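You operate a simulated robot arm through the tools that you are given. There is no shell and no other tool. Be economical: measure what you need, move in short steps, check, and stop when the job is done.

The job below is to be done with a simulated robot arm. You get a single attempt, and the scene is never put back.

Task
Check the blue finished cap's height. Over 45 mm goes in the rework bin, else back in its well.
Fine: swing the gauge arm aside again.

Only the result counts: the job must be done as asked and must still hold three seconds after the hand-in. Knocking over, shifting, dropping, spilling or breaking anything else fails it. Lids that push on must go on centred and level and be pressed home; caps that screw on are set level and turned clockwise until they are tight.

Robot
A 7-joint arm with a two-finger gripper on a trunk, on a base that drives. Base frame: it is fixed to the floor where the robot stands at the start and does not move with it; the origin is under the middle of the robot, x ahead of it, y to its left, z up; the surface under the hand at the start is at about z = 0.86. Readings come in m, degrees, newtons and seconds.
With the tool pointing down near the work surface it reaches from about 0.32 to 0.8 m from the robot's upright axis, wherever it stands. Its first joint turns from -166.0 to 166.0 degrees. Places, roughly: blue plunger button [0.5, -0.2, 1]; gauge arm [0.6, -0.2, 1]; seat of the height gauge [0.6, -0.2, 0.9]. Payload 2.45 kg.
The tool frame sits at the grasp point between the pads (the TCP): z along the fingers, y along the line on which they close. The tips reach 0.027 m beyond it. The gripper opens to 0.08 m. The gripper's body begins 0.054 m behind the TCP.
Orientation is that of the tool frame in the base frame, as a unit quaternion [w, x, y, z]. With the fingers straight down and closing along the base's y, the tool's x points along the base's -x, its y along +y and its z along -z.

Tools
- The arm moves only by the tool step_arm. Its argument "moves" is a list of rows, each a list of 7 numbers: the shift along the tool's x, y, z in units of 25 mm (1.0 is 25 mm), then the turn, a rotation vector about the tool's x, y, z in units of 6 degrees (1.0 is 6 degrees), then the opening, from 0 (shut) to 1 (fully open). In form: [[tx, ty, tz, rx, ry, rz, gripper], ...]. A call has 1 to 12 rows; each row shifts and turns the commanded pose from where the row before left it, along the tool's axes as they then stand. A call with a number of a shift or a turn outside -1 to 1 is refused whole. Each row takes 0.2 s and may step no farther than 0.05 m and 8.6 degrees from the row before; otherwise, or with a gripper value out of range, the whole call is refused. Where a pose cannot be reached the arm comes as near as it can. A force on the tool above 40 N (or 10 N above the force at the start of the call, whichever is more), or a blocked arm, ends the call early, and 0.2 s more pass. The fingers move at their own pace (about 0.153 m/s each) and stop on an object; they squeeze with about 39 N. The grip force told is the motor's: it shows also when the fingers shut on nothing. Time passes only in rows, and 0.2 s behind the last, so rows that do not move let the fingers close. It gives the time, the measured TCP pose, the force on the tool (base axes), the opening and the grip force at its end, in the units of the frame above (readings bear some noise), with the torque about the TCP (base axes, N m) and any sound that the robot's microphone picked up.
- Cameras (640 x 400 px; columns grow to the right, rows downward): "scene" is now at [0.0441, 0.0898, 1.6246]; the picture's right is [-0.63, -0.78, 0.00], its down [-0.56, 0.45, -0.69] and it looks along [0.54, -0.43, -0.72] (base axes); focal length 286 px, centre (320, 200). "wrist" rides on the gripper at [0.063, 0.013, -0.079] in the tool frame; the picture's right is [-0.19, 0.98, 0.00], its down [-0.72, -0.14, -0.68] and it looks along [-0.67, -0.13, 0.73] (tool axes); focal length 226 px, centre (320, 200).
- camera(camera): a new picture of that camera. The clock stands still meanwhile.
- slide_trunk(by): slides the trunk up (or, below 0, down) by that many m; the arm and the scene camera ride with it, the base frame stays. It gives what a move gives, with no picture.
- roll_base(legs): drives the robot by 1 to 6 legs, each [ahead, turn to the left] in m and degrees, along the robot's own axes; the way and the turn of a leg run together, so that a leg with both is an arc; at most 1.5 m and 180 degrees a leg. The arm and the cameras ride along, it lands a little off, and it stops where it bumps. It gives what a move gives.
- pan_tilt(pan, tilt): turns the head with the scene camera to pan (to the left, within 120 degrees either way) and tilt (down, from -29 to 69), counted from straight ahead of the robot. It gives what a move gives.
- pixel_to_xyz(camera, pixels): for up to 12 pixels [column, row] of the newest picture of that camera ("zoom" is the newest enlarged one), the place [x, y, z] in the base frame of the surface seen there, good to about 0.002 m. The clock stands still meanwhile.
- zoom(camera, box): a new picture of the part [left, top, right, bottom] of that camera's present view, enlarged. The clock stands still meanwhile.
- finish_job(): hands the job in; it is judged then, once.

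Go step by step. Measure first, check grasps and placings, and put right what went wrong. The budget is 80 turns and 48 pictures, counting those below and the enlarged ones. Unless the task says otherwise, let go and move clear before handing in, and close with one line.

The tools are called after "Call:" by a JSON object that holds its "api" and its "payload". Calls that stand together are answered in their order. step_arm: Moves the arm, as the interface text tells. Its arguments: {"type":"object","properties":{"moves":{"type":"array","items":{"type":"array","items":{"type":"number"}}}},"required":["moves"]} The other tools are called the same way: slide_trunk (by) slides the trunk up or down; roll_base (legs) drives the base; pan_tilt (pan, tilt) turns the head that bears the scene camera; camera (camera) takes a picture; pixel_to_xyz (camera, pixels) gives the place of the surface under pixels of a picture; zoom (camera, box) takes an enlarged picture of a part of a camera's view; finish_job () hands the job in.

At the start:

```text
clock: 0.0
position: [0.4981, -0.1214, 1.2818]
tcp_rot: [0.001, -0.001, 1.0, -0.001]
force: [0.5, 0.3, -0.3]
wrist_torque: [-0.01, -0.01, 0.01]
grip_width: 0.0801
gripper_force: 0.3
trunk travel left (down, up): [-0.25, 0.29]
robot x, y, heading: [0.0006, 0.0065, -0.1]
head pan, tilt: [-38.8, 46.1]
```

scene: 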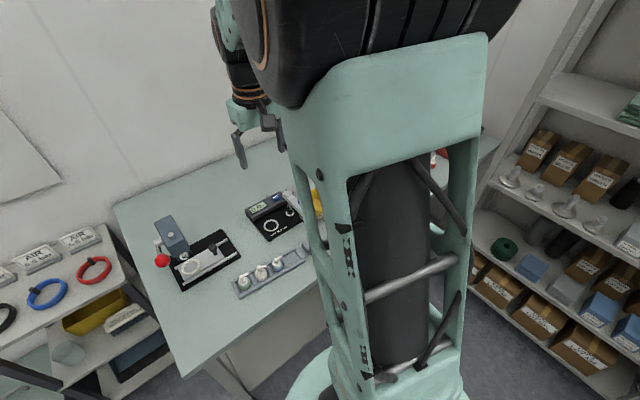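
wrist: 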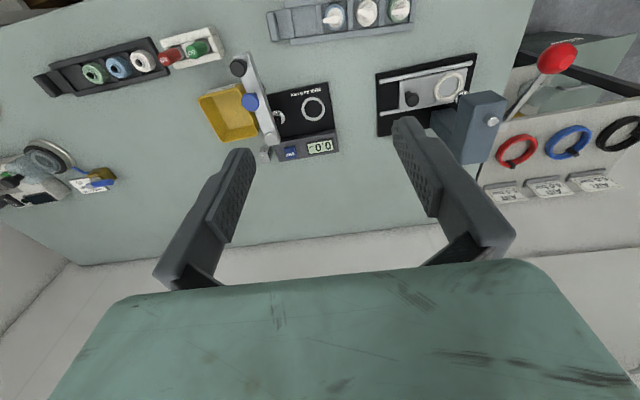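

The wrist view shows the gauge near (300,120), a yellow bin near (230,110), and a dark rack with green, blue and white caps near (118,68). I'll enlarge these parts.

Call:
{"api": "zoom", "payload": {"camera": "wrist", "box": [20, 10, 240, 147]}}

Call:
{"api": "zoom", "payload": {"camera": "wrist", "box": [190, 40, 350, 170]}}

```text
2.91 times, centred on (130, 78) of wrist
```

zoom: 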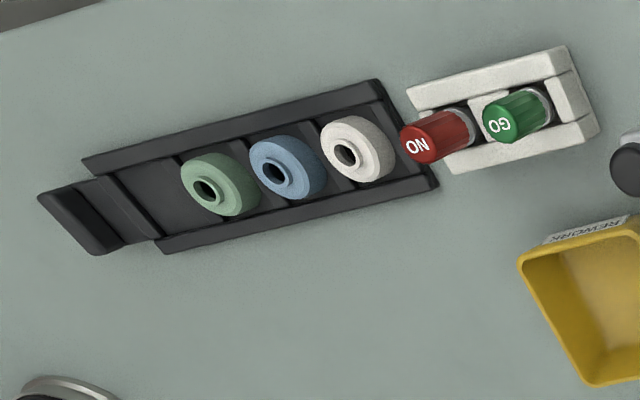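

```text
3.08 times, centred on (270, 105) of wrist
```

zoom: 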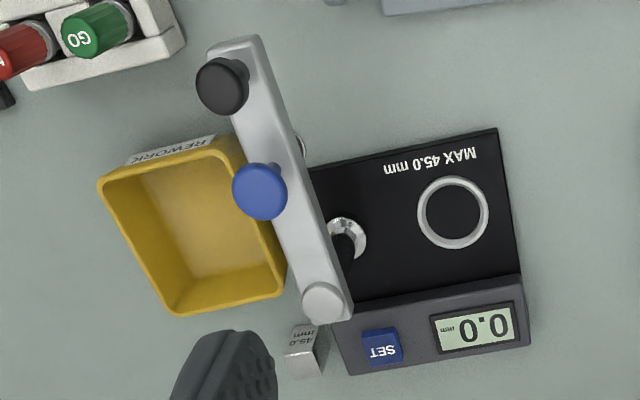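

The dark rack holds a blue cap. The gauge has a swing arm, a blue plunger, a SET key and a 45.0 mm block. I'll check the other rack and measure positions.

Call:
{"api": "zoom", "payload": {"camera": "wrist", "box": [250, 0, 510, 160]}}

Call:
{"api": "pixel_to_xyz", "payload": {"camera": "wrist", "pixels": [[119, 65], [112, 66], [93, 72], [143, 62], [60, 78], [251, 102], [239, 68], [272, 138], [313, 109], [275, 118], [230, 115], [268, 153]]}}

```text
2.46 times, centred on (380, 80) of wrist
```

zoom: 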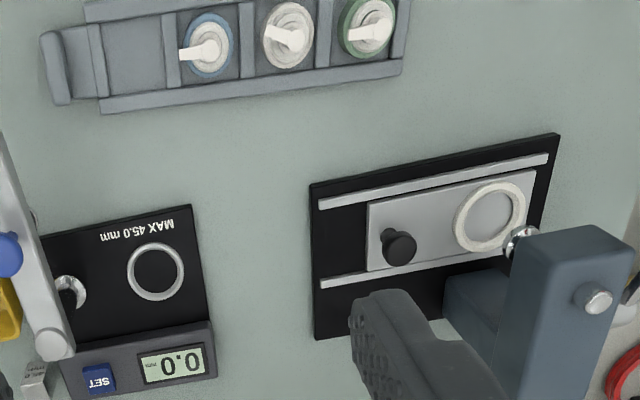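

```text
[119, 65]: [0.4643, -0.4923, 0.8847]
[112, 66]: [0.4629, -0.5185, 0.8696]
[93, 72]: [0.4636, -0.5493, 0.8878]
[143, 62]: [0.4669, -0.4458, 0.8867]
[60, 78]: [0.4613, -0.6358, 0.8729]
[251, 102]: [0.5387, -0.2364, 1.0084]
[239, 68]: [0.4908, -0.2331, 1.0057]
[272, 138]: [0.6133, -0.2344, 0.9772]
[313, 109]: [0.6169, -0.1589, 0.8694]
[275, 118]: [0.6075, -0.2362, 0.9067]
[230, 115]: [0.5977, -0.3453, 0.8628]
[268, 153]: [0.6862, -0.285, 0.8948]
```

The grey rack (zoom top) holds capped pieces with white spouts on blue, white and green bases, so there are two candidate blue caps. I'll look closer from the scene camera.

Call:
{"api": "zoom", "payload": {"camera": "scene", "box": [140, 180, 330, 300]}}

Call:
{"api": "pixel_to_xyz", "payload": {"camera": "wrist", "pixels": [[333, 17], [332, 10], [367, 12], [400, 10], [300, 25], [340, 28], [280, 20], [262, 142], [275, 128], [290, 152], [320, 146], [300, 75]]}}

```text
3.33 times, centred on (235, 240) of scene
```

zoom: 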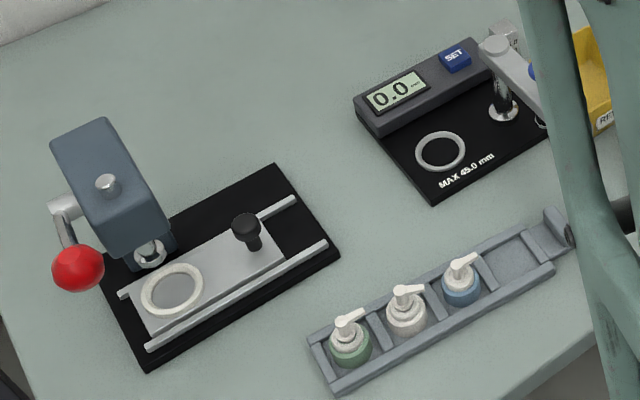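

```text
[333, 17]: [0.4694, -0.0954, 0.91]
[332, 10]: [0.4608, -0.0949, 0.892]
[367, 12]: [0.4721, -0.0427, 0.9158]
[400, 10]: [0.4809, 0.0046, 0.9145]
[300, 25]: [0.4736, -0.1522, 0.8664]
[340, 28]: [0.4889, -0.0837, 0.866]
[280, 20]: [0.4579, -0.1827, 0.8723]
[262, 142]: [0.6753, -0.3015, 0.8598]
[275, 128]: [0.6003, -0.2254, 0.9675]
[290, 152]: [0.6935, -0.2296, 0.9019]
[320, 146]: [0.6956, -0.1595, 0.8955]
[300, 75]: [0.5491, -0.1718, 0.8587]
```

The scene zoom shows finished pump caps with nozzles in the grey rack, with the blue one at about (462,285) in the zoom. The dark rack holds bare bodies. So the target is the blue pump at about (0.463, -0.095), and I'll bring the wrist camera closer to it.

Call:
{"api": "step_arm", "payload": {"moves": [[0.7, 0.13, 0.8, 0, 0, 0, 1], [0.7, 0.13, 0.8, 0, 0, 0, 1], [0.7, 0.13, 0.8, 0, 0, 0, 1], [0.7, 0.13, 0.8, 0, 0, 0, 1], [0.7, 0.13, 0.8, 0, 0, 0, 1], [0.7, 0.13, 0.8, 0, 0, 0, 1], [0.7, 0.13, 0.8, 0, 0, 0, 1], [0.7, 0.13, 0.8, 0, 0, 0, 1]]}}

Call:
{"api": "camera", "payload": {"camera": "wrist"}}

Call:
{"api": "camera", "payload": {"camera": "scene"}}

```text
clock: 1.8
position: [0.3592, -0.0954, 1.1212]
tcp_rot: [0.0, 0.0, 1.0, -0.001]
force: [-0.4, -0.3, 0.7]
wrist_torque: [-0.01, 0.0, 0.0]
grip_width: 0.0797
gripper_force: 0.0
trunk travel left (down, up): [-0.25, 0.29]
robot x, y, heading: [0.0005, 0.0036, 0.1]
head pan, tilt: [-38.8, 46.1]
```

```text
41 pictures are left
```

wrist: 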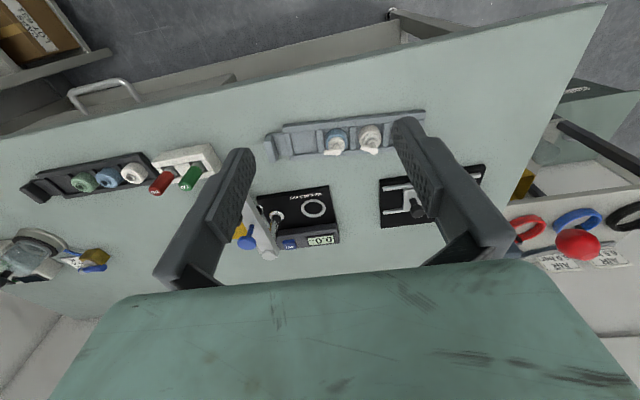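

```text
40 pictures are left
```

scene: 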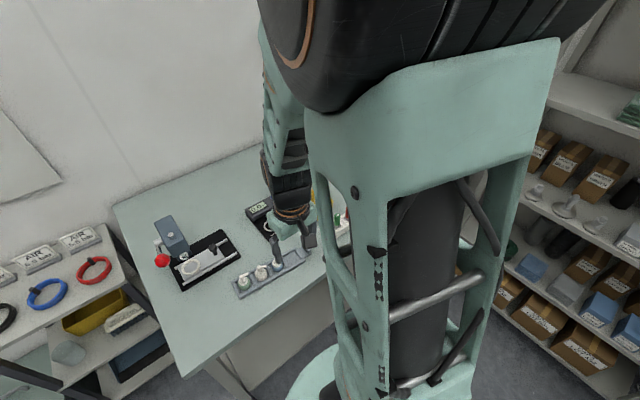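

The blue pump is visible at about (336,138) in the wrist view. I'll enlarge it and measure it.

Call:
{"api": "zoom", "payload": {"camera": "wrist", "box": [260, 95, 400, 182]}}

Call:
{"api": "pixel_to_xyz", "payload": {"camera": "wrist", "pixels": [[337, 140], [336, 132], [336, 147], [328, 133], [345, 133], [336, 152], [310, 140], [320, 158], [369, 133], [353, 137], [325, 152], [290, 150]]}}

```text
4.57 times, centred on (330, 138) of wrist
```

zoom: 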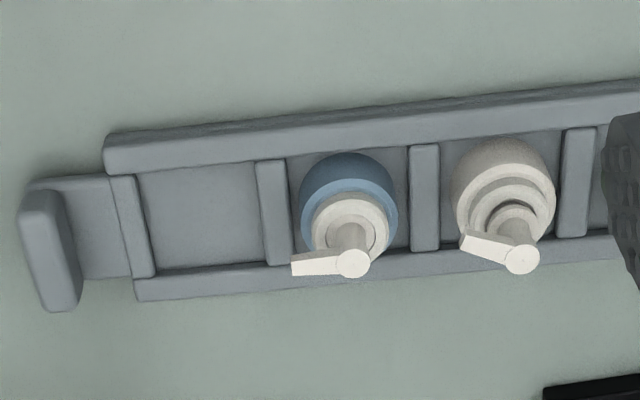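

```text
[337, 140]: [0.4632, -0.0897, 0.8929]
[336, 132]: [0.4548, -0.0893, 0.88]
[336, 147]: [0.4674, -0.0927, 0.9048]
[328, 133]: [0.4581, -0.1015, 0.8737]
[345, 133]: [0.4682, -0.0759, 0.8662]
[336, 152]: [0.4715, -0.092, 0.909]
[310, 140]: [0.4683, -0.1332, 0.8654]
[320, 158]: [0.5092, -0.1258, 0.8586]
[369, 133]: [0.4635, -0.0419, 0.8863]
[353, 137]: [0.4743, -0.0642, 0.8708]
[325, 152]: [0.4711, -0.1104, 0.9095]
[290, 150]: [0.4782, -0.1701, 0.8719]
```

The blue pump's axis is near (0.470, -0.091), with its body about 33 mm across and its top at 0.909. I'll turn the tool 90° so the fingers close along x, clear of the nozzle and neighbours, with the camera on the +y side.

Call:
{"api": "step_arm", "payload": {"moves": [[0, 0, 0, 0, 0, 1, 1], [0, 0, 0, 0, 0, 1, 1], [0, 0, 0, 0, 0, 1, 1], [0, 0, 0, 0, 0, 1, 1], [0, 0, 0, 0, 0, 1, 1], [0, 0, 0, 0, 0, 1, 1], [0, 0, 0, 0, 0, 1, 1], [0, 0, 0, 0, 0, 1, 1], [0, 0, 0, 0, 0, 1, 1], [0, 0, 0, 0, 0, 1, 1], [0, 0, 0, 0, 0, 1, 1], [0, 0, 0, 0, 0, 1, 1]]}}

Call:
{"api": "step_arm", "payload": {"moves": [[0, 0, 0, 0, 0, 1, 1], [0, 0, 0, 0, 0, 1, 1], [0, 0, 0, 0, 0, 1, 1], [0, 0.9, 0.5, 0, 0, 0, 1], [0, 0.9, 0.5, 0, 0, 0, 1], [0, 0.9, 0.5, 0, 0, 0, 1], [0, 0.9, 0.5, 0, 0, 0, 1], [0, 0.8, 0.5, 0, 0, 0, 1], [0, 0, 0.5, 0, 0, 0, 1], [0, 0, 0.5, 0, 0, 0, 1]]}}

Call:
{"api": "camera", "payload": {"camera": "wrist"}}

```text
clock: 4.4
position: [0.3567, -0.096, 1.1208]
tcp_rot: [0.0, 0.588, 0.809, 0.0]
force: [0.7, -0.5, 0.0]
wrist_torque: [0.03, -0.01, -0.01]
grip_width: 0.0797
gripper_force: 0.0
trunk travel left (down, up): [-0.25, 0.29]
robot x, y, heading: [0.0015, -0.0018, -0.1]
head pan, tilt: [-38.8, 46.1]
```

```text
clock: 6.6
position: [0.4688, -0.0979, 1.0341]
tcp_rot: [0.0, 0.707, 0.707, 0.0]
force: [-0.5, -1.1, -0.3]
wrist_torque: [-0.01, 0.0, 0.0]
grip_width: 0.08
gripper_force: 0.1
trunk travel left (down, up): [-0.25, 0.29]
robot x, y, heading: [-0.0, -0.001, -0.3]
head pan, tilt: [-38.8, 46.1]
```

```text
38 pictures are left
```

wrist: 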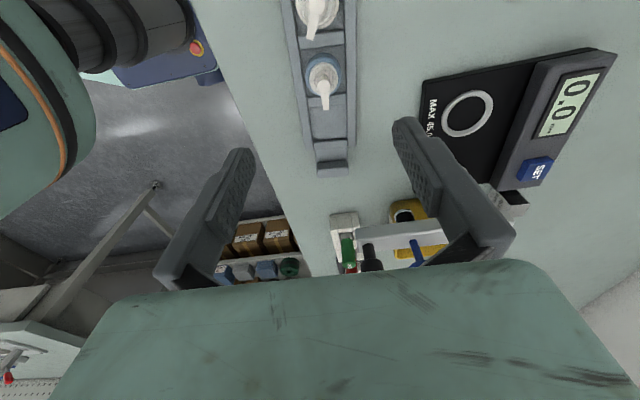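

The blue pump is at about (323,80) and the seat at (467,113). I'll enlarge the pump and measure both.

Call:
{"api": "zoom", "payload": {"camera": "wrist", "box": [264, 0, 376, 180]}}

Call:
{"api": "pixel_to_xyz", "payload": {"camera": "wrist", "pixels": [[323, 60], [308, 75], [340, 75], [323, 72], [321, 78], [325, 102], [350, 80], [303, 100], [443, 113], [492, 113], [467, 91], [467, 135]]}}

```text
2.22 times, centred on (320, 90) of wrist
```

zoom: 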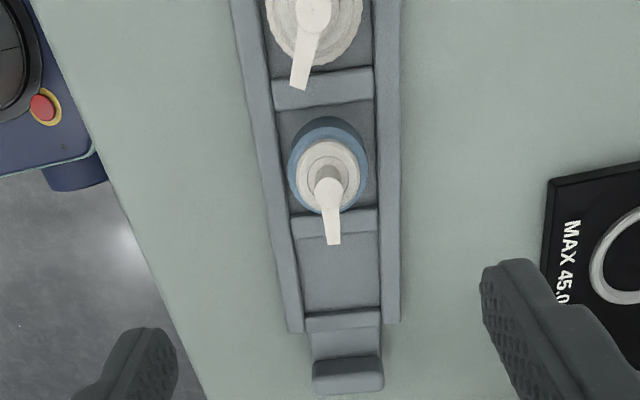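

```text
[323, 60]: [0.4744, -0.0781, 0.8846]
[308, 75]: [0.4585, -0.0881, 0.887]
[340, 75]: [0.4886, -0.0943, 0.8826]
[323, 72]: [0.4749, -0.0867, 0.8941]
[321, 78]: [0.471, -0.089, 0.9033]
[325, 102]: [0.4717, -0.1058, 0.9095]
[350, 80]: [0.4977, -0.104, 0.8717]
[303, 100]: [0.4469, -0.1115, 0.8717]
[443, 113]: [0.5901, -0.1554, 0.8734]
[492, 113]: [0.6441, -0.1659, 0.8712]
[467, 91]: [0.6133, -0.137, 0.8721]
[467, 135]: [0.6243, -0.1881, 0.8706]
```

The body spans x 0.457–0.489, so its centre is about (0.473, -0.092). The rail tops are at 0.872 and the seat centre is about (0.6175, -0.162). I'll descend to TCP z about 0.903 with the fingers open, staying above the rails.

Call:
{"api": "step_arm", "payload": {"moves": [[0.24, 0.17, 0.5, 0, 0, 0, 1], [0, 0, 0.9, 0, 0, 0, 1], [0, 0, 0.9, 0, 0, 0, 1], [0, 0, 0.9, 0, 0, 0, 1], [0, 0, 0.6, 0, 0, 0, 1], [0, 0, 0.5, 0, 0, 0, 1], [0, 0, 0, 0, 0, 0, 1]]}}

Call:
{"api": "camera", "payload": {"camera": "wrist"}}

```text
clock: 8.2
position: [0.4721, -0.091, 0.9255]
tcp_rot: [0.0, 0.707, 0.707, 0.0]
force: [-0.2, -0.3, 0.8]
wrist_torque: [0.0, -0.01, -0.01]
grip_width: 0.0802
gripper_force: 0.0
trunk travel left (down, up): [-0.25, 0.29]
robot x, y, heading: [0.0031, -0.0015, -0.1]
head pan, tilt: [-38.8, 46.1]
```

```text
36 pictures are left
```

wrist: 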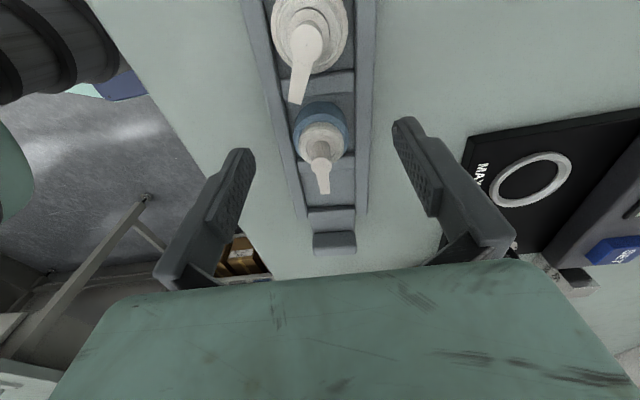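

The pump sits between the pads at about (322,140), slightly low in the tool frame as expected. I'll descend the last 22 mm and close.

Call:
{"api": "step_arm", "payload": {"moves": [[0, 0, 0.5, 0, 0, 0, 1], [0, 0, 0.4, 0, 0, 0, 1], [0, 0, 0, 0, 0, 0, 0.7], [0, 0, 0, 0, 0, 0, 0.5], [0, 0, 0, 0, 0, 0, 0.3], [0, 0, 0, 0, 0, 0, 0.3]]}}

Call:
{"api": "camera", "payload": {"camera": "wrist"}}

```text
clock: 9.6
position: [0.472, -0.0918, 0.9027]
tcp_rot: [0.001, 0.707, 0.707, -0.001]
force: [1.0, -0.1, 0.3]
wrist_torque: [0.0, 0.02, -0.02]
grip_width: 0.0621
gripper_force: 38.6
trunk travel left (down, up): [-0.25, 0.29]
robot x, y, heading: [0.0023, 0.0008, -0.1]
head pan, tilt: [-38.8, 46.1]
```

```text
35 pictures are left
```

wrist: 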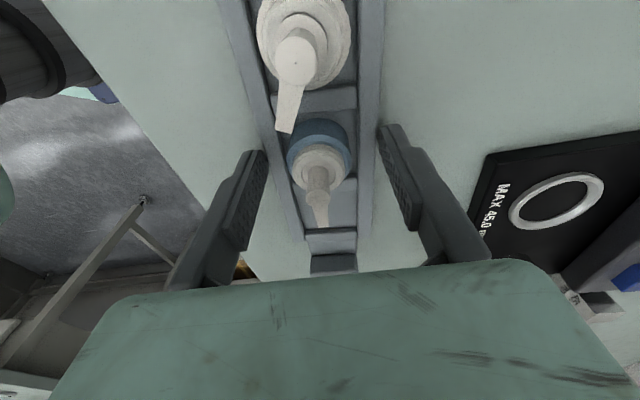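

The grip width stopped at 0.062, so the fingers are pressing the rack's outer rails instead of the 33 mm body. I'll open, rise 30 mm and measure the rails properly.

Call:
{"api": "step_arm", "payload": {"moves": [[0, 0, 0, 0, 0, 0, 0.8], [0, 0, 0, 0, 0, 0, 1], [0, 0, -0.6, 0, 0, 0, 1], [0, 0, -0.6, 0, 0, 0, 1]]}}

Call:
{"api": "zoom", "payload": {"camera": "wrist", "box": [230, 60, 420, 220]}}

Call:
{"api": "pixel_to_xyz", "payload": {"camera": "zoom", "pixels": [[200, 180], [210, 220], [222, 260], [230, 300], [430, 180], [445, 180], [455, 180], [440, 240], [270, 220], [320, 140], [320, 180], [380, 190]]}}

```text
clock: 10.6
position: [0.4741, -0.0915, 0.9335]
tcp_rot: [0.0, 0.707, 0.707, -0.001]
force: [-0.3, 0.6, 0.3]
wrist_torque: [-0.02, 0.01, 0.01]
grip_width: 0.0801
gripper_force: 0.0
trunk travel left (down, up): [-0.25, 0.29]
robot x, y, heading: [0.0014, 0.0029, 0.2]
head pan, tilt: [-38.8, 46.1]
```

```text
2.50 times, centred on (325, 140) of wrist
```

zoom: 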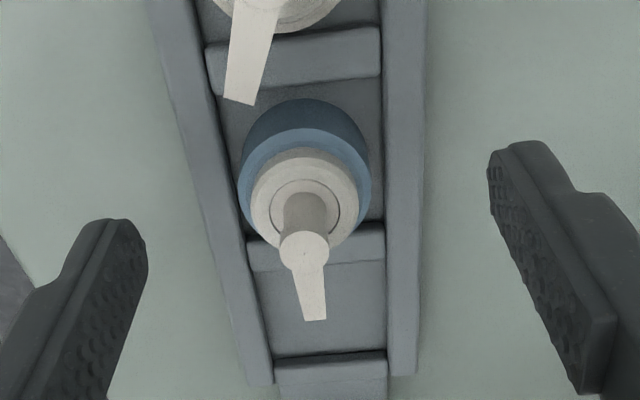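

```text
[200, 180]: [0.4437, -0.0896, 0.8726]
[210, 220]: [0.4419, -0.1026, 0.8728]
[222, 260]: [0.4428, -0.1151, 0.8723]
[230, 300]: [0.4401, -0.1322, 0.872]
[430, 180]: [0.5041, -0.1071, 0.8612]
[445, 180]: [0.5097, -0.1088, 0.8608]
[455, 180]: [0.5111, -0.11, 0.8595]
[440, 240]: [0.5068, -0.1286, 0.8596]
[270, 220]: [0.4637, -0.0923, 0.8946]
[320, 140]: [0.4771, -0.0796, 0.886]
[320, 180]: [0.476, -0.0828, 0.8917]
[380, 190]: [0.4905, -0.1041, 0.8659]
```

The rail tops read about 0.8725 with an outer width of 62 mm, so the fingertips were catching the rails. I'll grip about 5 mm higher, on the upper part of the body.

Call:
{"api": "step_arm", "payload": {"moves": [[0, 0, 0.6, 0, 0, 0, 1], [0, 0, 0.42, 0, 0, 0, 1], [0, 0, 0, 0, 0, 0, 0.7], [0, 0, 0, 0, 0, 0, 0.5], [0, 0, 0, 0, 0, 0, 0.3], [0, 0, 0, 0, 0, 0, 0.3]]}}

Call:
{"api": "zoom", "payload": {"camera": "wrist", "box": [200, 60, 440, 260]}}

```text
clock: 12.0
position: [0.4728, -0.0909, 0.908]
tcp_rot: [0.0, 0.707, 0.708, -0.002]
force: [-0.3, -0.7, -0.2]
wrist_torque: [0.0, -0.03, 0.01]
grip_width: 0.0273
gripper_force: 10.0
trunk travel left (down, up): [-0.25, 0.29]
robot x, y, heading: [0.0004, 0.0003, -0.2]
head pan, tilt: [-38.8, 46.1]
```

```text
2.00 times, centred on (320, 160) of wrist
```

zoom: 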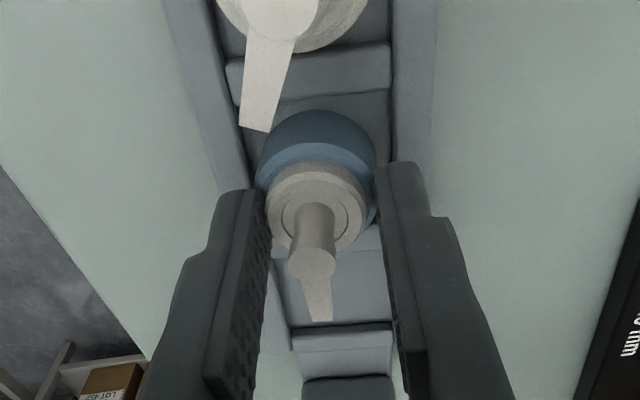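

The width is now 27 mm on the pump. I'll tighten fully and lift straight up, slowly.

Call:
{"api": "step_arm", "payload": {"moves": [[0, 0, 0, 0, 0, 0, 0.1], [0, 0, 0, 0, 0, 0, 0.1], [0, 0, -0.3, 0, 0, 0, 0.1], [0, 0, -0.5, 0, 0, 0, 0.1], [0, 0, -0.6, 0, 0, 0, 0.1], [0, 0, -0.6, 0, 0, 0, 0.1]]}}

Call:
{"api": "camera", "payload": {"camera": "wrist"}}

```text
clock: 13.4
position: [0.4711, -0.0897, 0.9583]
tcp_rot: [0.001, 0.707, 0.707, 0.0]
force: [-0.2, 0.0, -0.3]
wrist_torque: [0.01, 0.01, 0.03]
grip_width: 0.0216
gripper_force: 10.4
trunk travel left (down, up): [-0.25, 0.29]
robot x, y, heading: [0.0005, 0.0019, -0.0]
head pan, tilt: [-38.8, 46.1]
```

```text
32 pictures are left
```

wrist: 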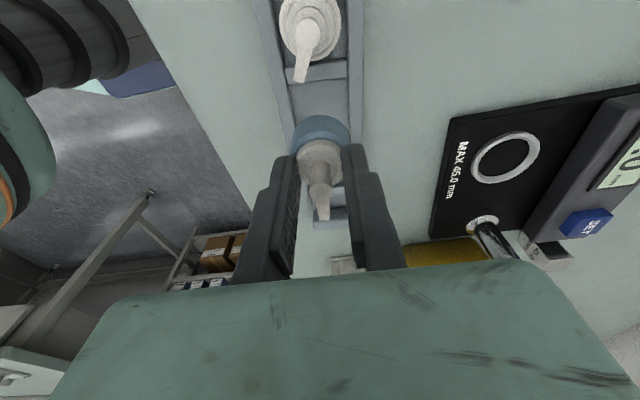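

The pump has risen with the fingers and its well looks empty at (320,100). The width dropped to 21.6 mm, so I'll check the grip closely.

Call:
{"api": "zoom", "payload": {"camera": "wrist", "box": [230, 60, 420, 240]}}

Call:
{"api": "pixel_to_xyz", "payload": {"camera": "wrist", "pixels": [[320, 125], [320, 138], [320, 150], [320, 190], [297, 145], [349, 140]]}}

Call:
{"api": "step_arm", "payload": {"moves": [[0, 0, 0, 0, 0, 0, 0.1]]}}

```text
2.22 times, centred on (325, 150) of wrist
```

zoom: 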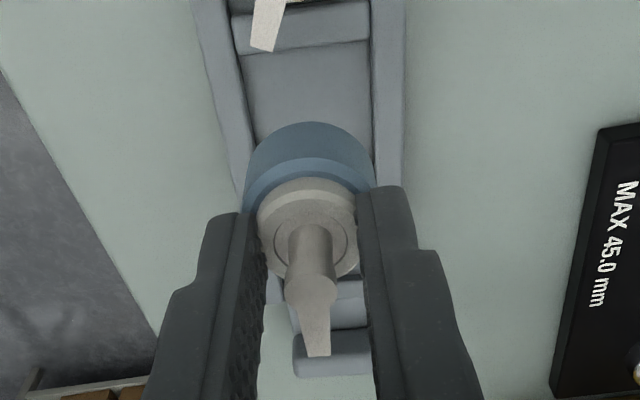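

```text
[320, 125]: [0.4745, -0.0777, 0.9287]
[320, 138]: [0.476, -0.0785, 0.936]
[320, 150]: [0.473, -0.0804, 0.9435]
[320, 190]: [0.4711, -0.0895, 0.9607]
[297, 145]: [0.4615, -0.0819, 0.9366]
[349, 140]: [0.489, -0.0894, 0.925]
```

```text
clock: 13.8
position: [0.471, -0.0892, 0.957]
tcp_rot: [0.001, 0.708, 0.707, -0.001]
force: [1.0, 0.1, 0.0]
wrist_torque: [-0.01, -0.01, -0.01]
grip_width: 0.0218
gripper_force: 10.2
trunk travel left (down, up): [-0.25, 0.29]
robot x, y, heading: [-0.0004, 0.0016, -0.1]
head pan, tilt: [-38.8, 46.1]
```

The grip holds steady on the pump's collar, with its top about 3.5 mm above the TCP and no slip. I'll carry it over the seat at (0.6175, -0.162).

Call:
{"api": "step_arm", "payload": {"moves": [[-0.364, 0.73, 0, 0, 0, 0, 0.1], [-0.364, 0.73, 0, 0, 0, 0, 0.1], [-0.364, 0.73, 0, 0, 0, 0, 0.1], [-0.364, 0.73, 0, 0, 0, 0, 0.1], [-0.364, 0.73, 0, 0, 0, 0, 0.1], [-0.364, 0.73, 0, 0, 0, 0, 0.1], [-0.364, 0.73, 0, 0, 0, 0, 0.1], [-0.364, 0.73, 0, 0, 0, 0, 0.1], [0, 0, 0, 0, 0, 0, 0.1]]}}

Call:
{"api": "camera", "payload": {"camera": "wrist"}}

```text
clock: 15.8
position: [0.6161, -0.1629, 0.9573]
tcp_rot: [0.001, 0.707, 0.707, -0.001]
force: [1.0, 0.4, 0.4]
wrist_torque: [0.02, -0.02, 0.0]
grip_width: 0.0217
gripper_force: 10.2
trunk travel left (down, up): [-0.25, 0.29]
robot x, y, heading: [0.0028, 0.0003, -0.0]
head pan, tilt: [-38.8, 46.1]
```

```text
30 pictures are left
```

wrist: 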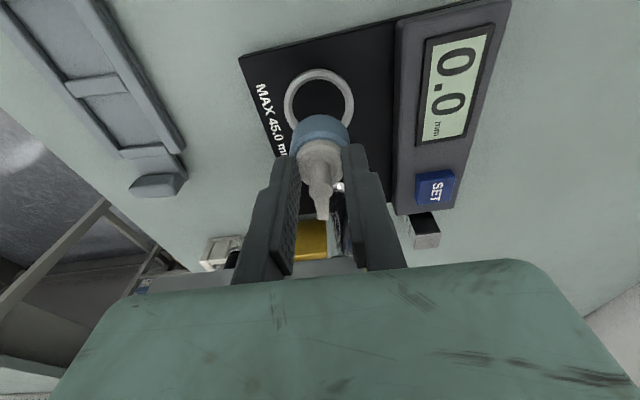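

The ring is at (320,100), in front of the held pump as perspective would have it. I'll measure the ring again from here.

Call:
{"api": "pixel_to_xyz", "payload": {"camera": "wrist", "pixels": [[288, 100], [351, 100], [319, 73], [290, 85], [347, 85], [320, 95], [311, 155], [332, 155], [440, 90], [430, 190], [338, 188], [350, 215]]}}

```text
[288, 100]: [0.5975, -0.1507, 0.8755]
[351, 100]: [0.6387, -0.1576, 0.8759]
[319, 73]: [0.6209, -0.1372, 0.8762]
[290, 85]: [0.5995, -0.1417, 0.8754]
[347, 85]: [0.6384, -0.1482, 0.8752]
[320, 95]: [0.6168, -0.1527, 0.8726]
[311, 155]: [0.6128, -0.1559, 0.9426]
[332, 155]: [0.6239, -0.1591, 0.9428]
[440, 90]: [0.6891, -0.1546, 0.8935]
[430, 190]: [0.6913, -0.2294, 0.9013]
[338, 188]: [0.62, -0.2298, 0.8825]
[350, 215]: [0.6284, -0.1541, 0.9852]
```

The ring centre is about (0.6178, -0.161), and the plate is at about 0.870–0.873. I'll nudge by 2 mm, go down to just above the seat, then creep until I feel contact.

Call:
{"api": "step_arm", "payload": {"moves": [[0.08, 0.06, 0.4, 0, 0, 0, 0.1], [0, 0, 0.5, 0, 0, 0, 0.1], [0, 0, 0.4, 0, 0, 0, 0.1], [0, 0, 0.15, 0, 0, 0, 0.1], [0, 0, 0, 0, 0, 0, 0.1]]}}

Call:
{"api": "step_arm", "payload": {"moves": [[0, 0, 0.08, 0, 0, 0, 0.1], [0, 0, 0, 0, 0, 0, 0.1]]}}

Call:
{"api": "zoom", "payload": {"camera": "wrist", "box": [230, 60, 420, 240]}}

```text
clock: 17.0
position: [0.6169, -0.1603, 0.9221]
tcp_rot: [0.0, 0.707, 0.707, -0.001]
force: [0.2, 0.4, -0.3]
wrist_torque: [0.01, 0.0, 0.0]
grip_width: 0.0215
gripper_force: 9.9
trunk travel left (down, up): [-0.25, 0.29]
robot x, y, heading: [-0.001, 0.0002, -0.3]
head pan, tilt: [-38.8, 46.1]
```

```text
clock: 17.6
position: [0.6161, -0.1602, 0.9196]
tcp_rot: [0.001, 0.707, 0.707, 0.0]
force: [0.2, -0.2, -0.3]
wrist_torque: [0.03, 0.02, 0.01]
grip_width: 0.0215
gripper_force: 9.9
trunk travel left (down, up): [-0.25, 0.29]
robot x, y, heading: [0.0006, 0.0023, 0.2]
head pan, tilt: [-38.8, 46.1]
```

```text
2.22 times, centred on (325, 150) of wrist
```

zoom: 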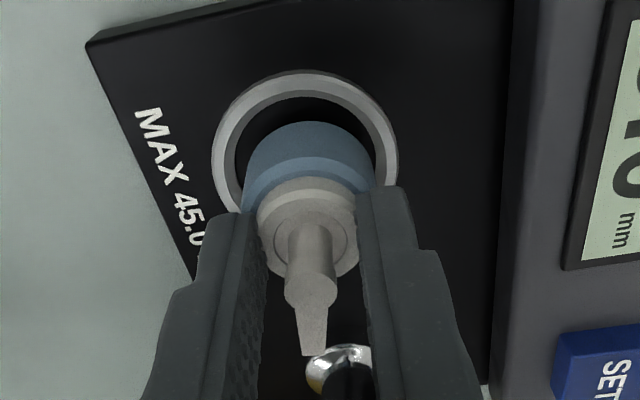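

The body is centred inside the ring and still a few mm up. I'll creep down and watch the force.

Call:
{"api": "step_arm", "payload": {"moves": [[0, 0, 0.08, 0, 0, 0, 0.1], [0, 0, 0, 0, 0, 0, 0.1]]}}

Call:
{"api": "step_arm", "payload": {"moves": [[0, 0, 0.06, 0, 0, 0, 0.1], [0, 0, 0, 0, 0, 0, 0.1]]}}

Call:
{"api": "step_arm", "payload": {"moves": [[0, 0, 0.04, 0, 0, 0, 0.1], [0, 0, 0, 0, 0, 0, 0.1]]}}

```text
clock: 18.2
position: [0.6168, -0.1604, 0.9171]
tcp_rot: [0.001, 0.707, 0.707, 0.0]
force: [-0.2, -0.4, 0.1]
wrist_torque: [0.0, 0.0, -0.02]
grip_width: 0.0216
gripper_force: 10.3
trunk travel left (down, up): [-0.25, 0.29]
robot x, y, heading: [-0.0032, -0.0011, -0.0]
head pan, tilt: [-38.8, 46.1]
```

```text
clock: 18.8
position: [0.6195, -0.1614, 0.9157]
tcp_rot: [0.001, 0.707, 0.707, -0.001]
force: [-0.4, -0.1, 1.2]
wrist_torque: [-0.01, 0.01, 0.0]
grip_width: 0.0236
gripper_force: 10.0
trunk travel left (down, up): [-0.25, 0.29]
robot x, y, heading: [0.0004, -0.0019, 0.2]
head pan, tilt: [-38.8, 46.1]
```

```text
clock: 19.4
position: [0.6174, -0.1614, 0.9155]
tcp_rot: [0.001, 0.708, 0.707, 0.0]
force: [-1.5, 0.3, 2.2]
wrist_torque: [0.02, 0.02, 0.01]
grip_width: 0.0233
gripper_force: 10.2
trunk travel left (down, up): [-0.25, 0.29]
robot x, y, heading: [0.0012, 0.0009, -0.0]
head pan, tilt: [-38.8, 46.1]
```

Contact shows: +2 N and the width slipped slightly, so the pump is on the seat. I'll open and rise clear.

Call:
{"api": "step_arm", "payload": {"moves": [[0, 0, 0, 0, 0, 0, 0.4], [0, 0, 0, 0, 0, 0, 0.7], [0, 0, 0, 0, 0, 0, 0.7], [0, 0, -0.4, 0, 0, 0, 0.7], [0, 0, -0.8, 0, 0, 0, 0.7], [0, 0, -0.9, 0, 0, 0, 0.7], [0, 0, -1, 0, 0, 0, 0.7], [0, 0, -1, 0, 0, 0, 0.7], [0, 0, -1, 0, 0, 0, 0.7]]}}

Call:
{"api": "camera", "payload": {"camera": "wrist"}}

```text
clock: 21.4
position: [0.6189, -0.1598, 1.0424]
tcp_rot: [0.001, 0.707, 0.707, -0.001]
force: [0.0, 0.3, 1.0]
wrist_torque: [0.0, 0.02, 0.0]
grip_width: 0.056
gripper_force: 0.1
trunk travel left (down, up): [-0.25, 0.29]
robot x, y, heading: [-0.0013, -0.0026, -0.2]
head pan, tilt: [-38.8, 46.1]
```

```text
28 pictures are left
```

wrist: 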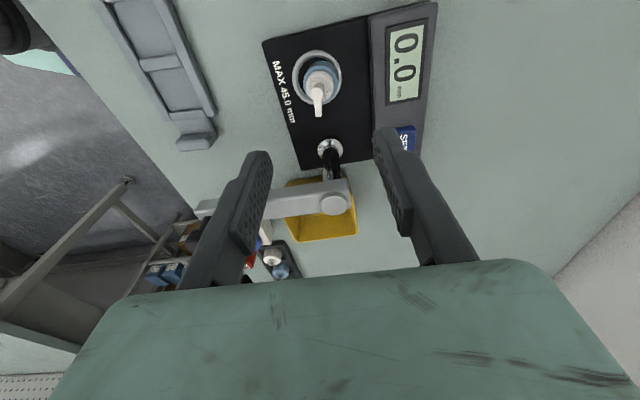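

The pump stands in the seat at (320,80). Next is the gauge arm, with its pivot at (335,203) and its bar running left behind the finger. I'll back off for a full view and measure it.

Call:
{"api": "step_arm", "payload": {"moves": [[0.8, -0.8, -0.7, 0, 0, 0, 0.7], [0.8, -0.8, -0.7, 0, 0, 0, 0.7], [0.8, -0.8, -0.7, 0, 0, 0, 0.7], [0.8, -0.8, -0.7, 0, 0, 0, 0.7], [0.8, -0.8, -0.7, 0, 0, 0, 0.7]]}}

Call:
{"api": "camera", "payload": {"camera": "wrist"}}

```text
clock: 22.6
position: [0.5179, -0.0579, 1.1315]
tcp_rot: [0.001, 0.707, 0.707, 0.0]
force: [0.7, -0.3, 0.7]
wrist_torque: [-0.01, 0.0, 0.04]
grip_width: 0.0557
gripper_force: 0.0
trunk travel left (down, up): [-0.25, 0.29]
robot x, y, heading: [-0.0004, -0.0036, -0.1]
head pan, tilt: [-38.8, 46.1]
```

```text
27 pictures are left
```

wrist: 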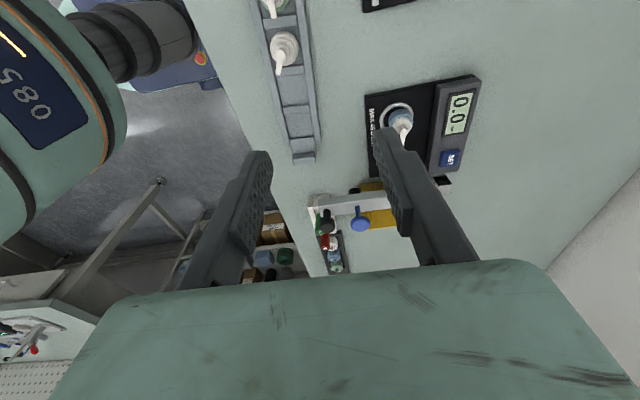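

Call:
{"api": "zoom", "payload": {"camera": "wrist", "box": [290, 150, 420, 250]}}

Call:
{"api": "pixel_to_xyz", "payload": {"camera": "zoom", "pixels": [[180, 320], [175, 345], [180, 290], [350, 365], [340, 290], [130, 230], [240, 240], [400, 220], [330, 200], [240, 260], [350, 310], [180, 360]]}}

```text
4.00 times, centred on (355, 200) of wrist
```

zoom: 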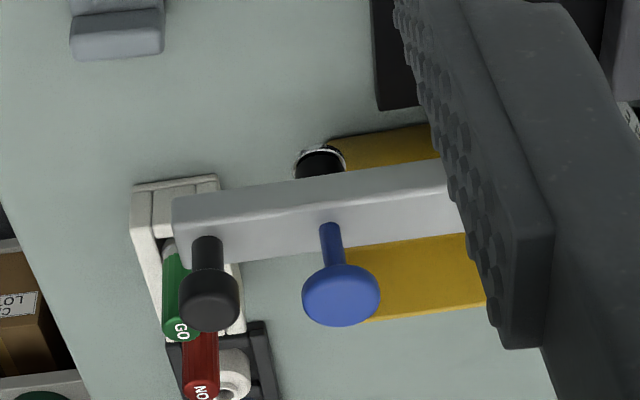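

```text
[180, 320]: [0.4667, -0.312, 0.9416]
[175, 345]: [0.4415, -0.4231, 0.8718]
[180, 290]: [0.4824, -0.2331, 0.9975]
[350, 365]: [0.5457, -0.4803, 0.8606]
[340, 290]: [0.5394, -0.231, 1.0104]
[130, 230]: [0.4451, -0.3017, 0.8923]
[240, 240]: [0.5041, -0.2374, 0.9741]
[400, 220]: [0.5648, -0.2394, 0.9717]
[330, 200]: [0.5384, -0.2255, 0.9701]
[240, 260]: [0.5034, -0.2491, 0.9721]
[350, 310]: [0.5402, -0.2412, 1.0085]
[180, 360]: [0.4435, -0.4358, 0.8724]
```

The bar top is at z 0.972, the blue button is at about (0.539, -0.236, 1.009), and the black knob is at about (0.489, -0.234) with its top at 1.006. I'll go above the knob to grip it.

Call:
{"api": "step_arm", "payload": {"moves": [[-0.885, -0.145, 0.3, 0, 0, 0, 0.6], [-0.885, -0.145, 0.3, 0, 0, 0, 0.6], [-0.885, -0.145, 0.3, 0, 0, 0, 0.6], [-0.885, -0.145, 0.3, 0, 0, 0, 0.6], [-0.885, -0.145, 0.3, 0, 0, 0, 0.6], [-0.885, -0.145, 0.3, 0, 0, 0, 0.6], [-0.885, -0.145, 0.3, 0, 0, 0, 0.6], [-0.885, -0.145, 0.3, 0, 0, 0, 0.6], [0, 0, 0, 0, 0, 0, 0.6]]}}

Call:
{"api": "camera", "payload": {"camera": "wrist"}}

```text
clock: 24.6
position: [0.4919, -0.2398, 1.0715]
tcp_rot: [0.0, 0.707, 0.707, 0.0]
force: [-0.4, 0.2, 0.6]
wrist_torque: [0.0, 0.04, 0.01]
grip_width: 0.0478
gripper_force: 0.0
trunk travel left (down, up): [-0.25, 0.29]
robot x, y, heading: [0.0019, 0.0003, -0.1]
head pan, tilt: [-38.8, 46.1]
```

```text
25 pictures are left
```

wrist: 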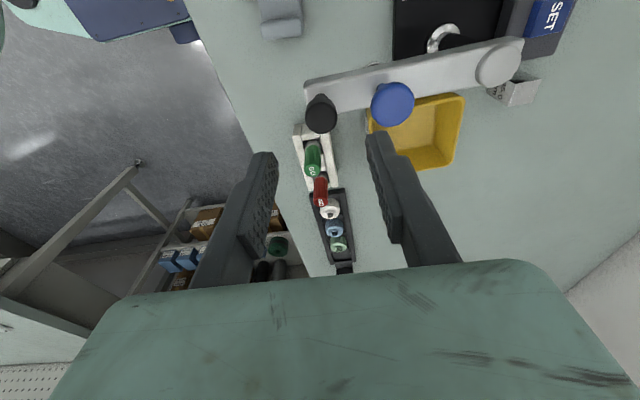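

Call:
{"api": "pixel_to_xyz", "payload": {"camera": "wrist", "pixels": [[321, 120], [309, 122], [333, 120], [320, 130], [320, 103], [395, 105], [395, 118], [384, 85], [495, 66], [480, 66], [510, 62], [345, 90]]}}

Call:
{"api": "zoom", "payload": {"camera": "wrist", "box": [280, 20, 540, 180]}}

```text
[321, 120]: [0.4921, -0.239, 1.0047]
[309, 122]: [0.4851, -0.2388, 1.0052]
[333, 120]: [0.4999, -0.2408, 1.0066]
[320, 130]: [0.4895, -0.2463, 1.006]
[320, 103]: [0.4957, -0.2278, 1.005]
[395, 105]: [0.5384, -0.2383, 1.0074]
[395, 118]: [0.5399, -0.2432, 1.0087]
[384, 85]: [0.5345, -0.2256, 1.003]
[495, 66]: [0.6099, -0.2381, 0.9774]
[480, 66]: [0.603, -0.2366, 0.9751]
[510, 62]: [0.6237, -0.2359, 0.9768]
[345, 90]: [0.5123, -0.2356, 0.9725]
```

```text
2.46 times, centred on (410, 100) of wrist
```

zoom: 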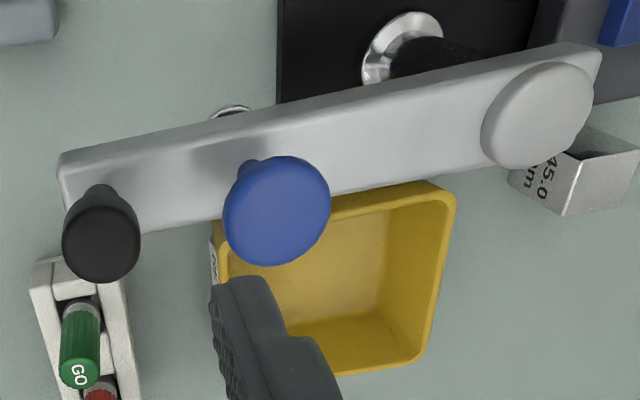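

The knob is centred at (0.4925, -0.2385), the blue button at (0.5385, -0.236) and the pivot at (0.613, -0.237). I'll narrow the fingers to 32 mm to clear the blue button, descend and grip the knob.

Call:
{"api": "step_arm", "payload": {"moves": [[0.04, 0, 0.5, 0, 0, 0, 0.4], [0, 0, 0.7, 0, 0, 0, 0.4], [0, 0, 0.8, 0, 0, 0, 0.4], [0, 0, 0.68, 0, 0, 0, 0.4], [0, 0, 0, 0, 0, 0, 0.2], [0, 0, 0, 0, 0, 0, 0.1], [0, 0, 0, 0, 0, 0, 0.1]]}}

Call:
{"api": "camera", "payload": {"camera": "wrist"}}

```text
clock: 26.2
position: [0.4915, -0.2378, 1.0033]
tcp_rot: [0.0, 0.708, 0.707, 0.0]
force: [2.3, -0.7, 0.8]
wrist_torque: [-0.17, -0.05, -0.03]
grip_width: 0.0215
gripper_force: 45.0
trunk travel left (down, up): [-0.25, 0.29]
robot x, y, heading: [-0.0018, -0.002, -0.1]
head pan, tilt: [-38.8, 46.1]
```

```text
23 pictures are left
```

wrist: 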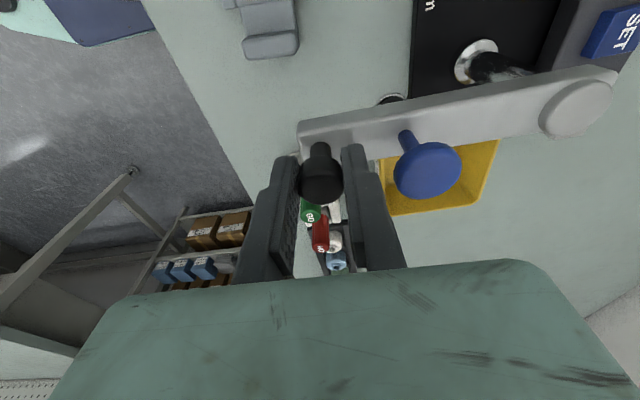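

The knob is gripped at 21.5 mm wide. I'll test-swing the first 18° along the arc about the pivot.

Call:
{"api": "step_arm", "payload": {"moves": [[0.508, 0.027, 0, 0, 0, 0, 0.1], [0.5025, 0.08, 0, 0, 0, 0, 0.1], [0.491, 0.131, 0, 0, 0, 0, 0.1], [0, 0, 0, 0, 0, 0, 0.1]]}}

```text
clock: 27.2
position: [0.4966, -0.1996, 1.0047]
tcp_rot: [0.001, 0.708, 0.706, 0.0]
force: [-0.3, -4.2, 3.9]
wrist_torque: [-0.36, 0.07, -0.53]
grip_width: 0.021
gripper_force: 45.3
trunk travel left (down, up): [-0.25, 0.29]
robot x, y, heading: [-0.0022, 0.0002, -0.1]
head pan, tilt: [-38.8, 46.1]
```

It moves freely: 4 N, with some grip drag at 0.5 N·m. I'll continue along the arc.

Call:
{"api": "step_arm", "payload": {"moves": [[0.475, 0.182, 0, 0, 0, 0, 0.1], [0.453, 0.231, 0, 0, 0, 0, 0.1], [0.427, 0.277, 0, 0, 0, 0, 0.1], [0.395, 0.32, 0, 0, 0, 0, 0.1], [0.36, 0.36, 0, 0, 0, 0, 0.1], [0, 0, 0, 0, 0, 0, 0.1]]}}

Call:
{"api": "camera", "payload": {"camera": "wrist"}}

```text
clock: 28.6
position: [0.5291, -0.1425, 1.0043]
tcp_rot: [-0.001, 0.706, 0.708, -0.001]
force: [-15.6, 13.1, -8.2]
wrist_torque: [0.49, -0.02, -0.26]
grip_width: 0.0213
gripper_force: 44.9
trunk travel left (down, up): [-0.25, 0.29]
robot x, y, heading: [0.0016, -0.0013, -0.1]
head pan, tilt: [-38.8, 46.1]
```

```text
22 pictures are left
```

wrist: 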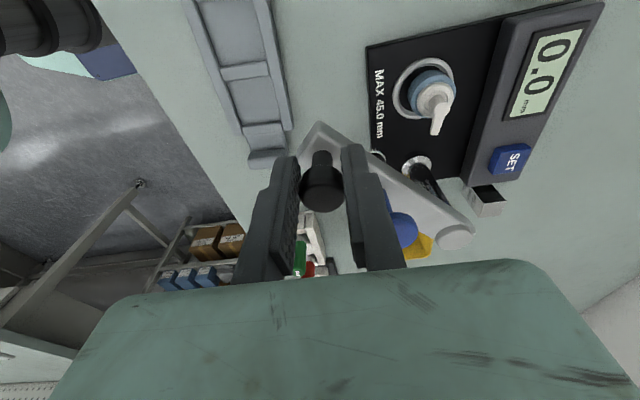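

A radial load of about 20 N shows that my circle is slightly too tight. I'll refit it with the pivot at about (0.615, -0.233) and r about 0.1245, relax outward, and go on.

Call:
{"api": "step_arm", "payload": {"moves": [[0.168, -0.104, 0, 0, 0, 0, 0.1], [0, 0, 0, 0, 0, 0, 0.1], [0.356, 0.44, 0, 0, 0, 0, 0.1], [0.292, 0.432, 0, 0, 0, 0, 0.1], [0.244, 0.46, 0, 0, 0, 0, 0.1], [0, 0, 0, 0, 0, 0, 0.1]]}}

```text
clock: 30.0
position: [0.563, -0.1199, 1.0034]
tcp_rot: [0.003, 0.707, 0.707, 0.0]
force: [-1.4, 0.3, 17.1]
wrist_torque: [-0.32, 0.14, -0.13]
grip_width: 0.021
gripper_force: 44.9
trunk travel left (down, up): [-0.25, 0.29]
robot x, y, heading: [0.0015, -0.0002, -0.1]
head pan, tilt: [-38.8, 46.1]
```

The sideways load is gone, with some upward push of 17 N. I'll ease up slightly and continue to about 97°.

Call:
{"api": "step_arm", "payload": {"moves": [[0.196, 0.484, -0.03, 0, 0, 0, 0.1], [0.144, 0.5, -0.02, 0, 0, 0, 0.1], [0.092, 0.512, 0, 0, 0, 0, 0.1], [0, 0, 0, 0, 0, 0, 0.1]]}}

Call:
{"api": "camera", "payload": {"camera": "wrist"}}

```text
clock: 31.0
position: [0.5998, -0.1084, 1.0029]
tcp_rot: [0.002, 0.707, 0.707, -0.001]
force: [1.2, -0.1, 11.5]
wrist_torque: [-0.25, 0.05, 0.07]
grip_width: 0.0214
gripper_force: 44.8
trunk travel left (down, up): [-0.25, 0.29]
robot x, y, heading: [-0.0032, -0.0015, -0.0]
head pan, tilt: [-38.8, 46.1]
```

```text
21 pictures are left
```

wrist: 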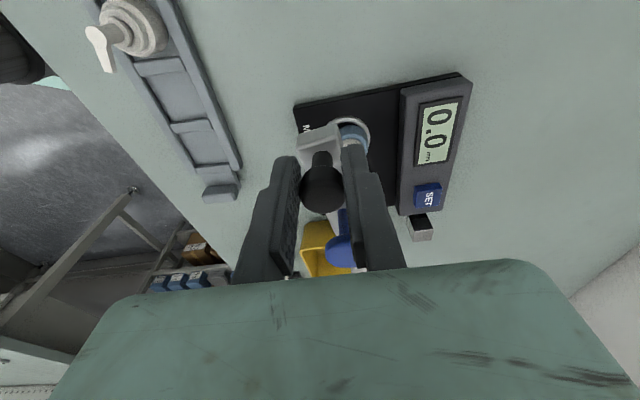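

The arm is nearly over the seat. I'll go on to about 88° in small steps.

Call:
{"api": "step_arm", "payload": {"moves": [[0.025, 0.26, 0, 0, 0, 0, 0.1], [0.012, 0.26, 0, 0, 0, 0, 0.1], [0, 0, 0, 0, 0, 0, 0.1]]}}

Call:
{"api": "step_arm", "payload": {"moves": [[0.0, 0.2, 0, 0, 0, 0, 0.1], [0, 0, 0, 0, 0, 0, 0.1]]}}

```text
clock: 31.8
position: [0.6112, -0.1082, 1.0041]
tcp_rot: [0.0, 0.707, 0.707, -0.001]
force: [-0.6, 5.9, 4.0]
wrist_torque: [0.39, -0.02, -0.19]
grip_width: 0.0211
gripper_force: 45.1
trunk travel left (down, up): [-0.25, 0.29]
robot x, y, heading: [0.0006, 0.0031, -0.1]
head pan, tilt: [-38.8, 46.1]
```

```text
clock: 32.4
position: [0.6159, -0.1077, 1.0037]
tcp_rot: [0.0, 0.707, 0.707, -0.001]
force: [-10.8, 8.4, -3.8]
wrist_torque: [0.24, -0.02, -0.16]
grip_width: 0.0213
gripper_force: 45.0
trunk travel left (down, up): [-0.25, 0.29]
robot x, y, heading: [-0.0039, 0.001, 0.0]
head pan, tilt: [-38.8, 46.1]
```

There is -10.8 N along x now, possibly the end stop. I'll nudge 2 mm more to confirm.

Call:
{"api": "step_arm", "payload": {"moves": [[0.0, 0.08, 0, 0, 0, 0, 0.1], [0, 0, 0, 0, 0, 0, 0.1]]}}

Call:
{"api": "camera", "payload": {"camera": "wrist"}}

```text
clock: 33.0
position: [0.6166, -0.1082, 1.0023]
tcp_rot: [-0.001, 0.707, 0.707, -0.001]
force: [-27.2, 9.5, -8.9]
wrist_torque: [0.02, 0.12, -0.47]
grip_width: 0.0215
gripper_force: 45.0
trunk travel left (down, up): [-0.25, 0.29]
robot x, y, heading: [0.0012, -0.0042, 0.1]
head pan, tilt: [-38.8, 46.1]
```

```text
20 pictures are left
```

wrist: 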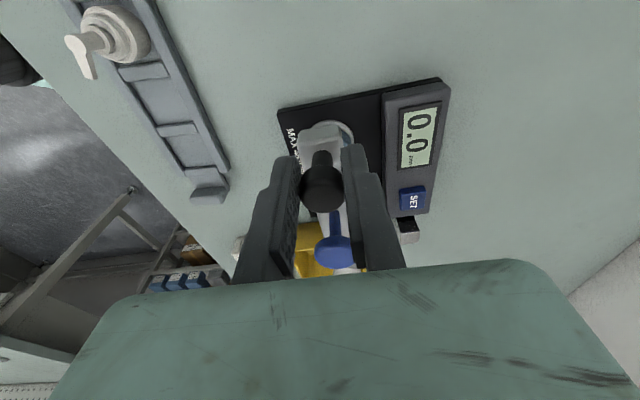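

The force rose to 27 N without travel, so this is the end stop. I'll relax back, release, and rise over the arm.

Call:
{"api": "step_arm", "payload": {"moves": [[-0.05, -0.11, 0, 0, 0, 0, 0.1], [0, 0, 0, 0, 0, 0, 0.1], [0, 0, 0, 0, 0, 0, 0.3], [0, 0, 0, 0, 0, 0, 0.5], [0, 0, -0.4, 0, 0, 0, 0.5], [0, 0, -0.9, 0, 0, 0, 0.5], [0, 0, -0.9, 0, 0, 0, 0.5], [0.8, 0, -0.5, 0, 0, 0, 0.5], [0.8, 0, -0.5, 0, 0, 0, 0.5]]}}

Call:
{"api": "camera", "payload": {"camera": "wrist"}}

```text
clock: 35.0
position: [0.6162, -0.0716, 1.0849]
tcp_rot: [0.001, 0.707, 0.707, -0.001]
force: [-0.1, 0.0, -0.3]
wrist_torque: [0.01, -0.03, 0.02]
grip_width: 0.0399
gripper_force: 0.1
trunk travel left (down, up): [-0.25, 0.29]
robot x, y, heading: [0.0031, -0.003, -0.0]
head pan, tilt: [-38.8, 46.1]
```

```text
19 pictures are left
```

wrist: 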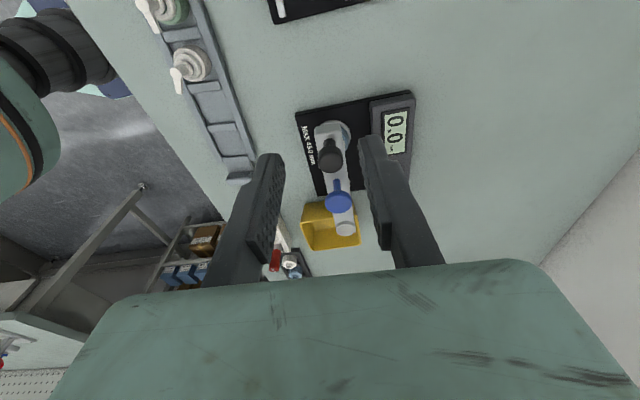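

Call:
{"api": "zoom", "payload": {"camera": "wrist", "box": [280, 80, 440, 250]}}

Call:
{"api": "pixel_to_xyz", "payload": {"camera": "wrist", "pixels": [[338, 203], [329, 203], [347, 201], [338, 211], [331, 160], [336, 195], [345, 228], [326, 135]]}}

```text
2.35 times, centred on (360, 165) of wrist
```

zoom: 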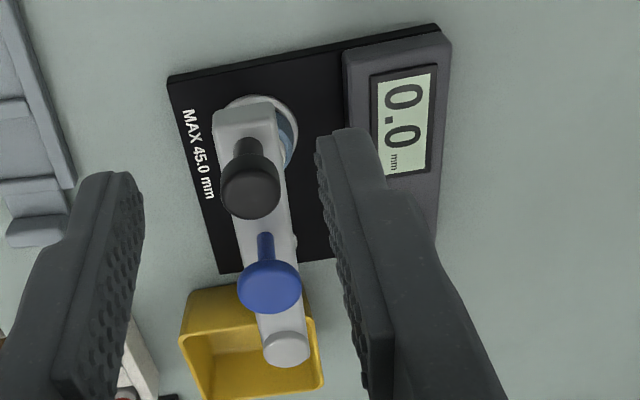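

```text
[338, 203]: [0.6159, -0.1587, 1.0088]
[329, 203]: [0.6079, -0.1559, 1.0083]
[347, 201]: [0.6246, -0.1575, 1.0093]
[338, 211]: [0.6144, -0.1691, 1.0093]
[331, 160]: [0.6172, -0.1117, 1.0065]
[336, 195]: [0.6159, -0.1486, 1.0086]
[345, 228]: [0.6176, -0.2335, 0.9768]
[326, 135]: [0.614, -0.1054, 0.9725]
```

The blue button is centred at (0.616, -0.159, 1.009), right over the seat. I'll shut the fingers and position them just above it.

Call:
{"api": "step_arm", "payload": {"moves": [[-0.7, 0, 0, 0, 0, 0, 0.2], [-0.7, 0, 0, 0, 0, 0, 0], [-0.7, 0, 0, 0, 0, 0, 0], [-0.7, 0, 0.4, 0, 0, 0, 0], [-0.7, 0, 0.4, 0, 0, 0, 0], [0, 0, 0.6, 0, 0, 0, 0], [0, 0, 0.32, 0, 0, 0, 0], [0, 0, 0, 0, 0, 0, 0]]}}

Call:
{"api": "camera", "payload": {"camera": "wrist"}}

```text
clock: 36.8
position: [0.6151, -0.1573, 1.0406]
tcp_rot: [0.0, 0.707, 0.707, -0.001]
force: [0.0, 0.0, -0.2]
wrist_torque: [0.02, 0.04, -0.03]
grip_width: 0.0001
gripper_force: 29.9
trunk travel left (down, up): [-0.25, 0.29]
robot x, y, heading: [0.0023, -0.0042, -0.0]
head pan, tilt: [-38.8, 46.1]
```

```text
17 pictures are left
```

wrist: 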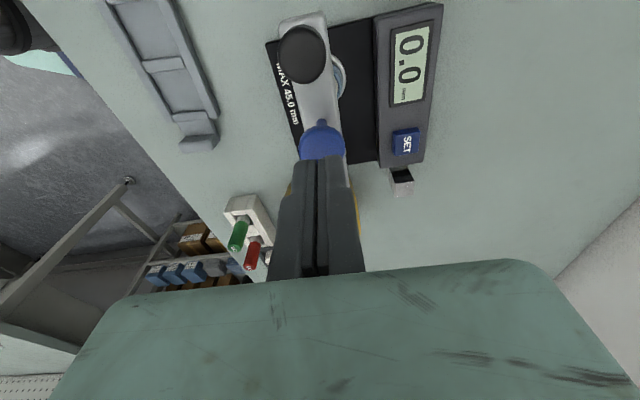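

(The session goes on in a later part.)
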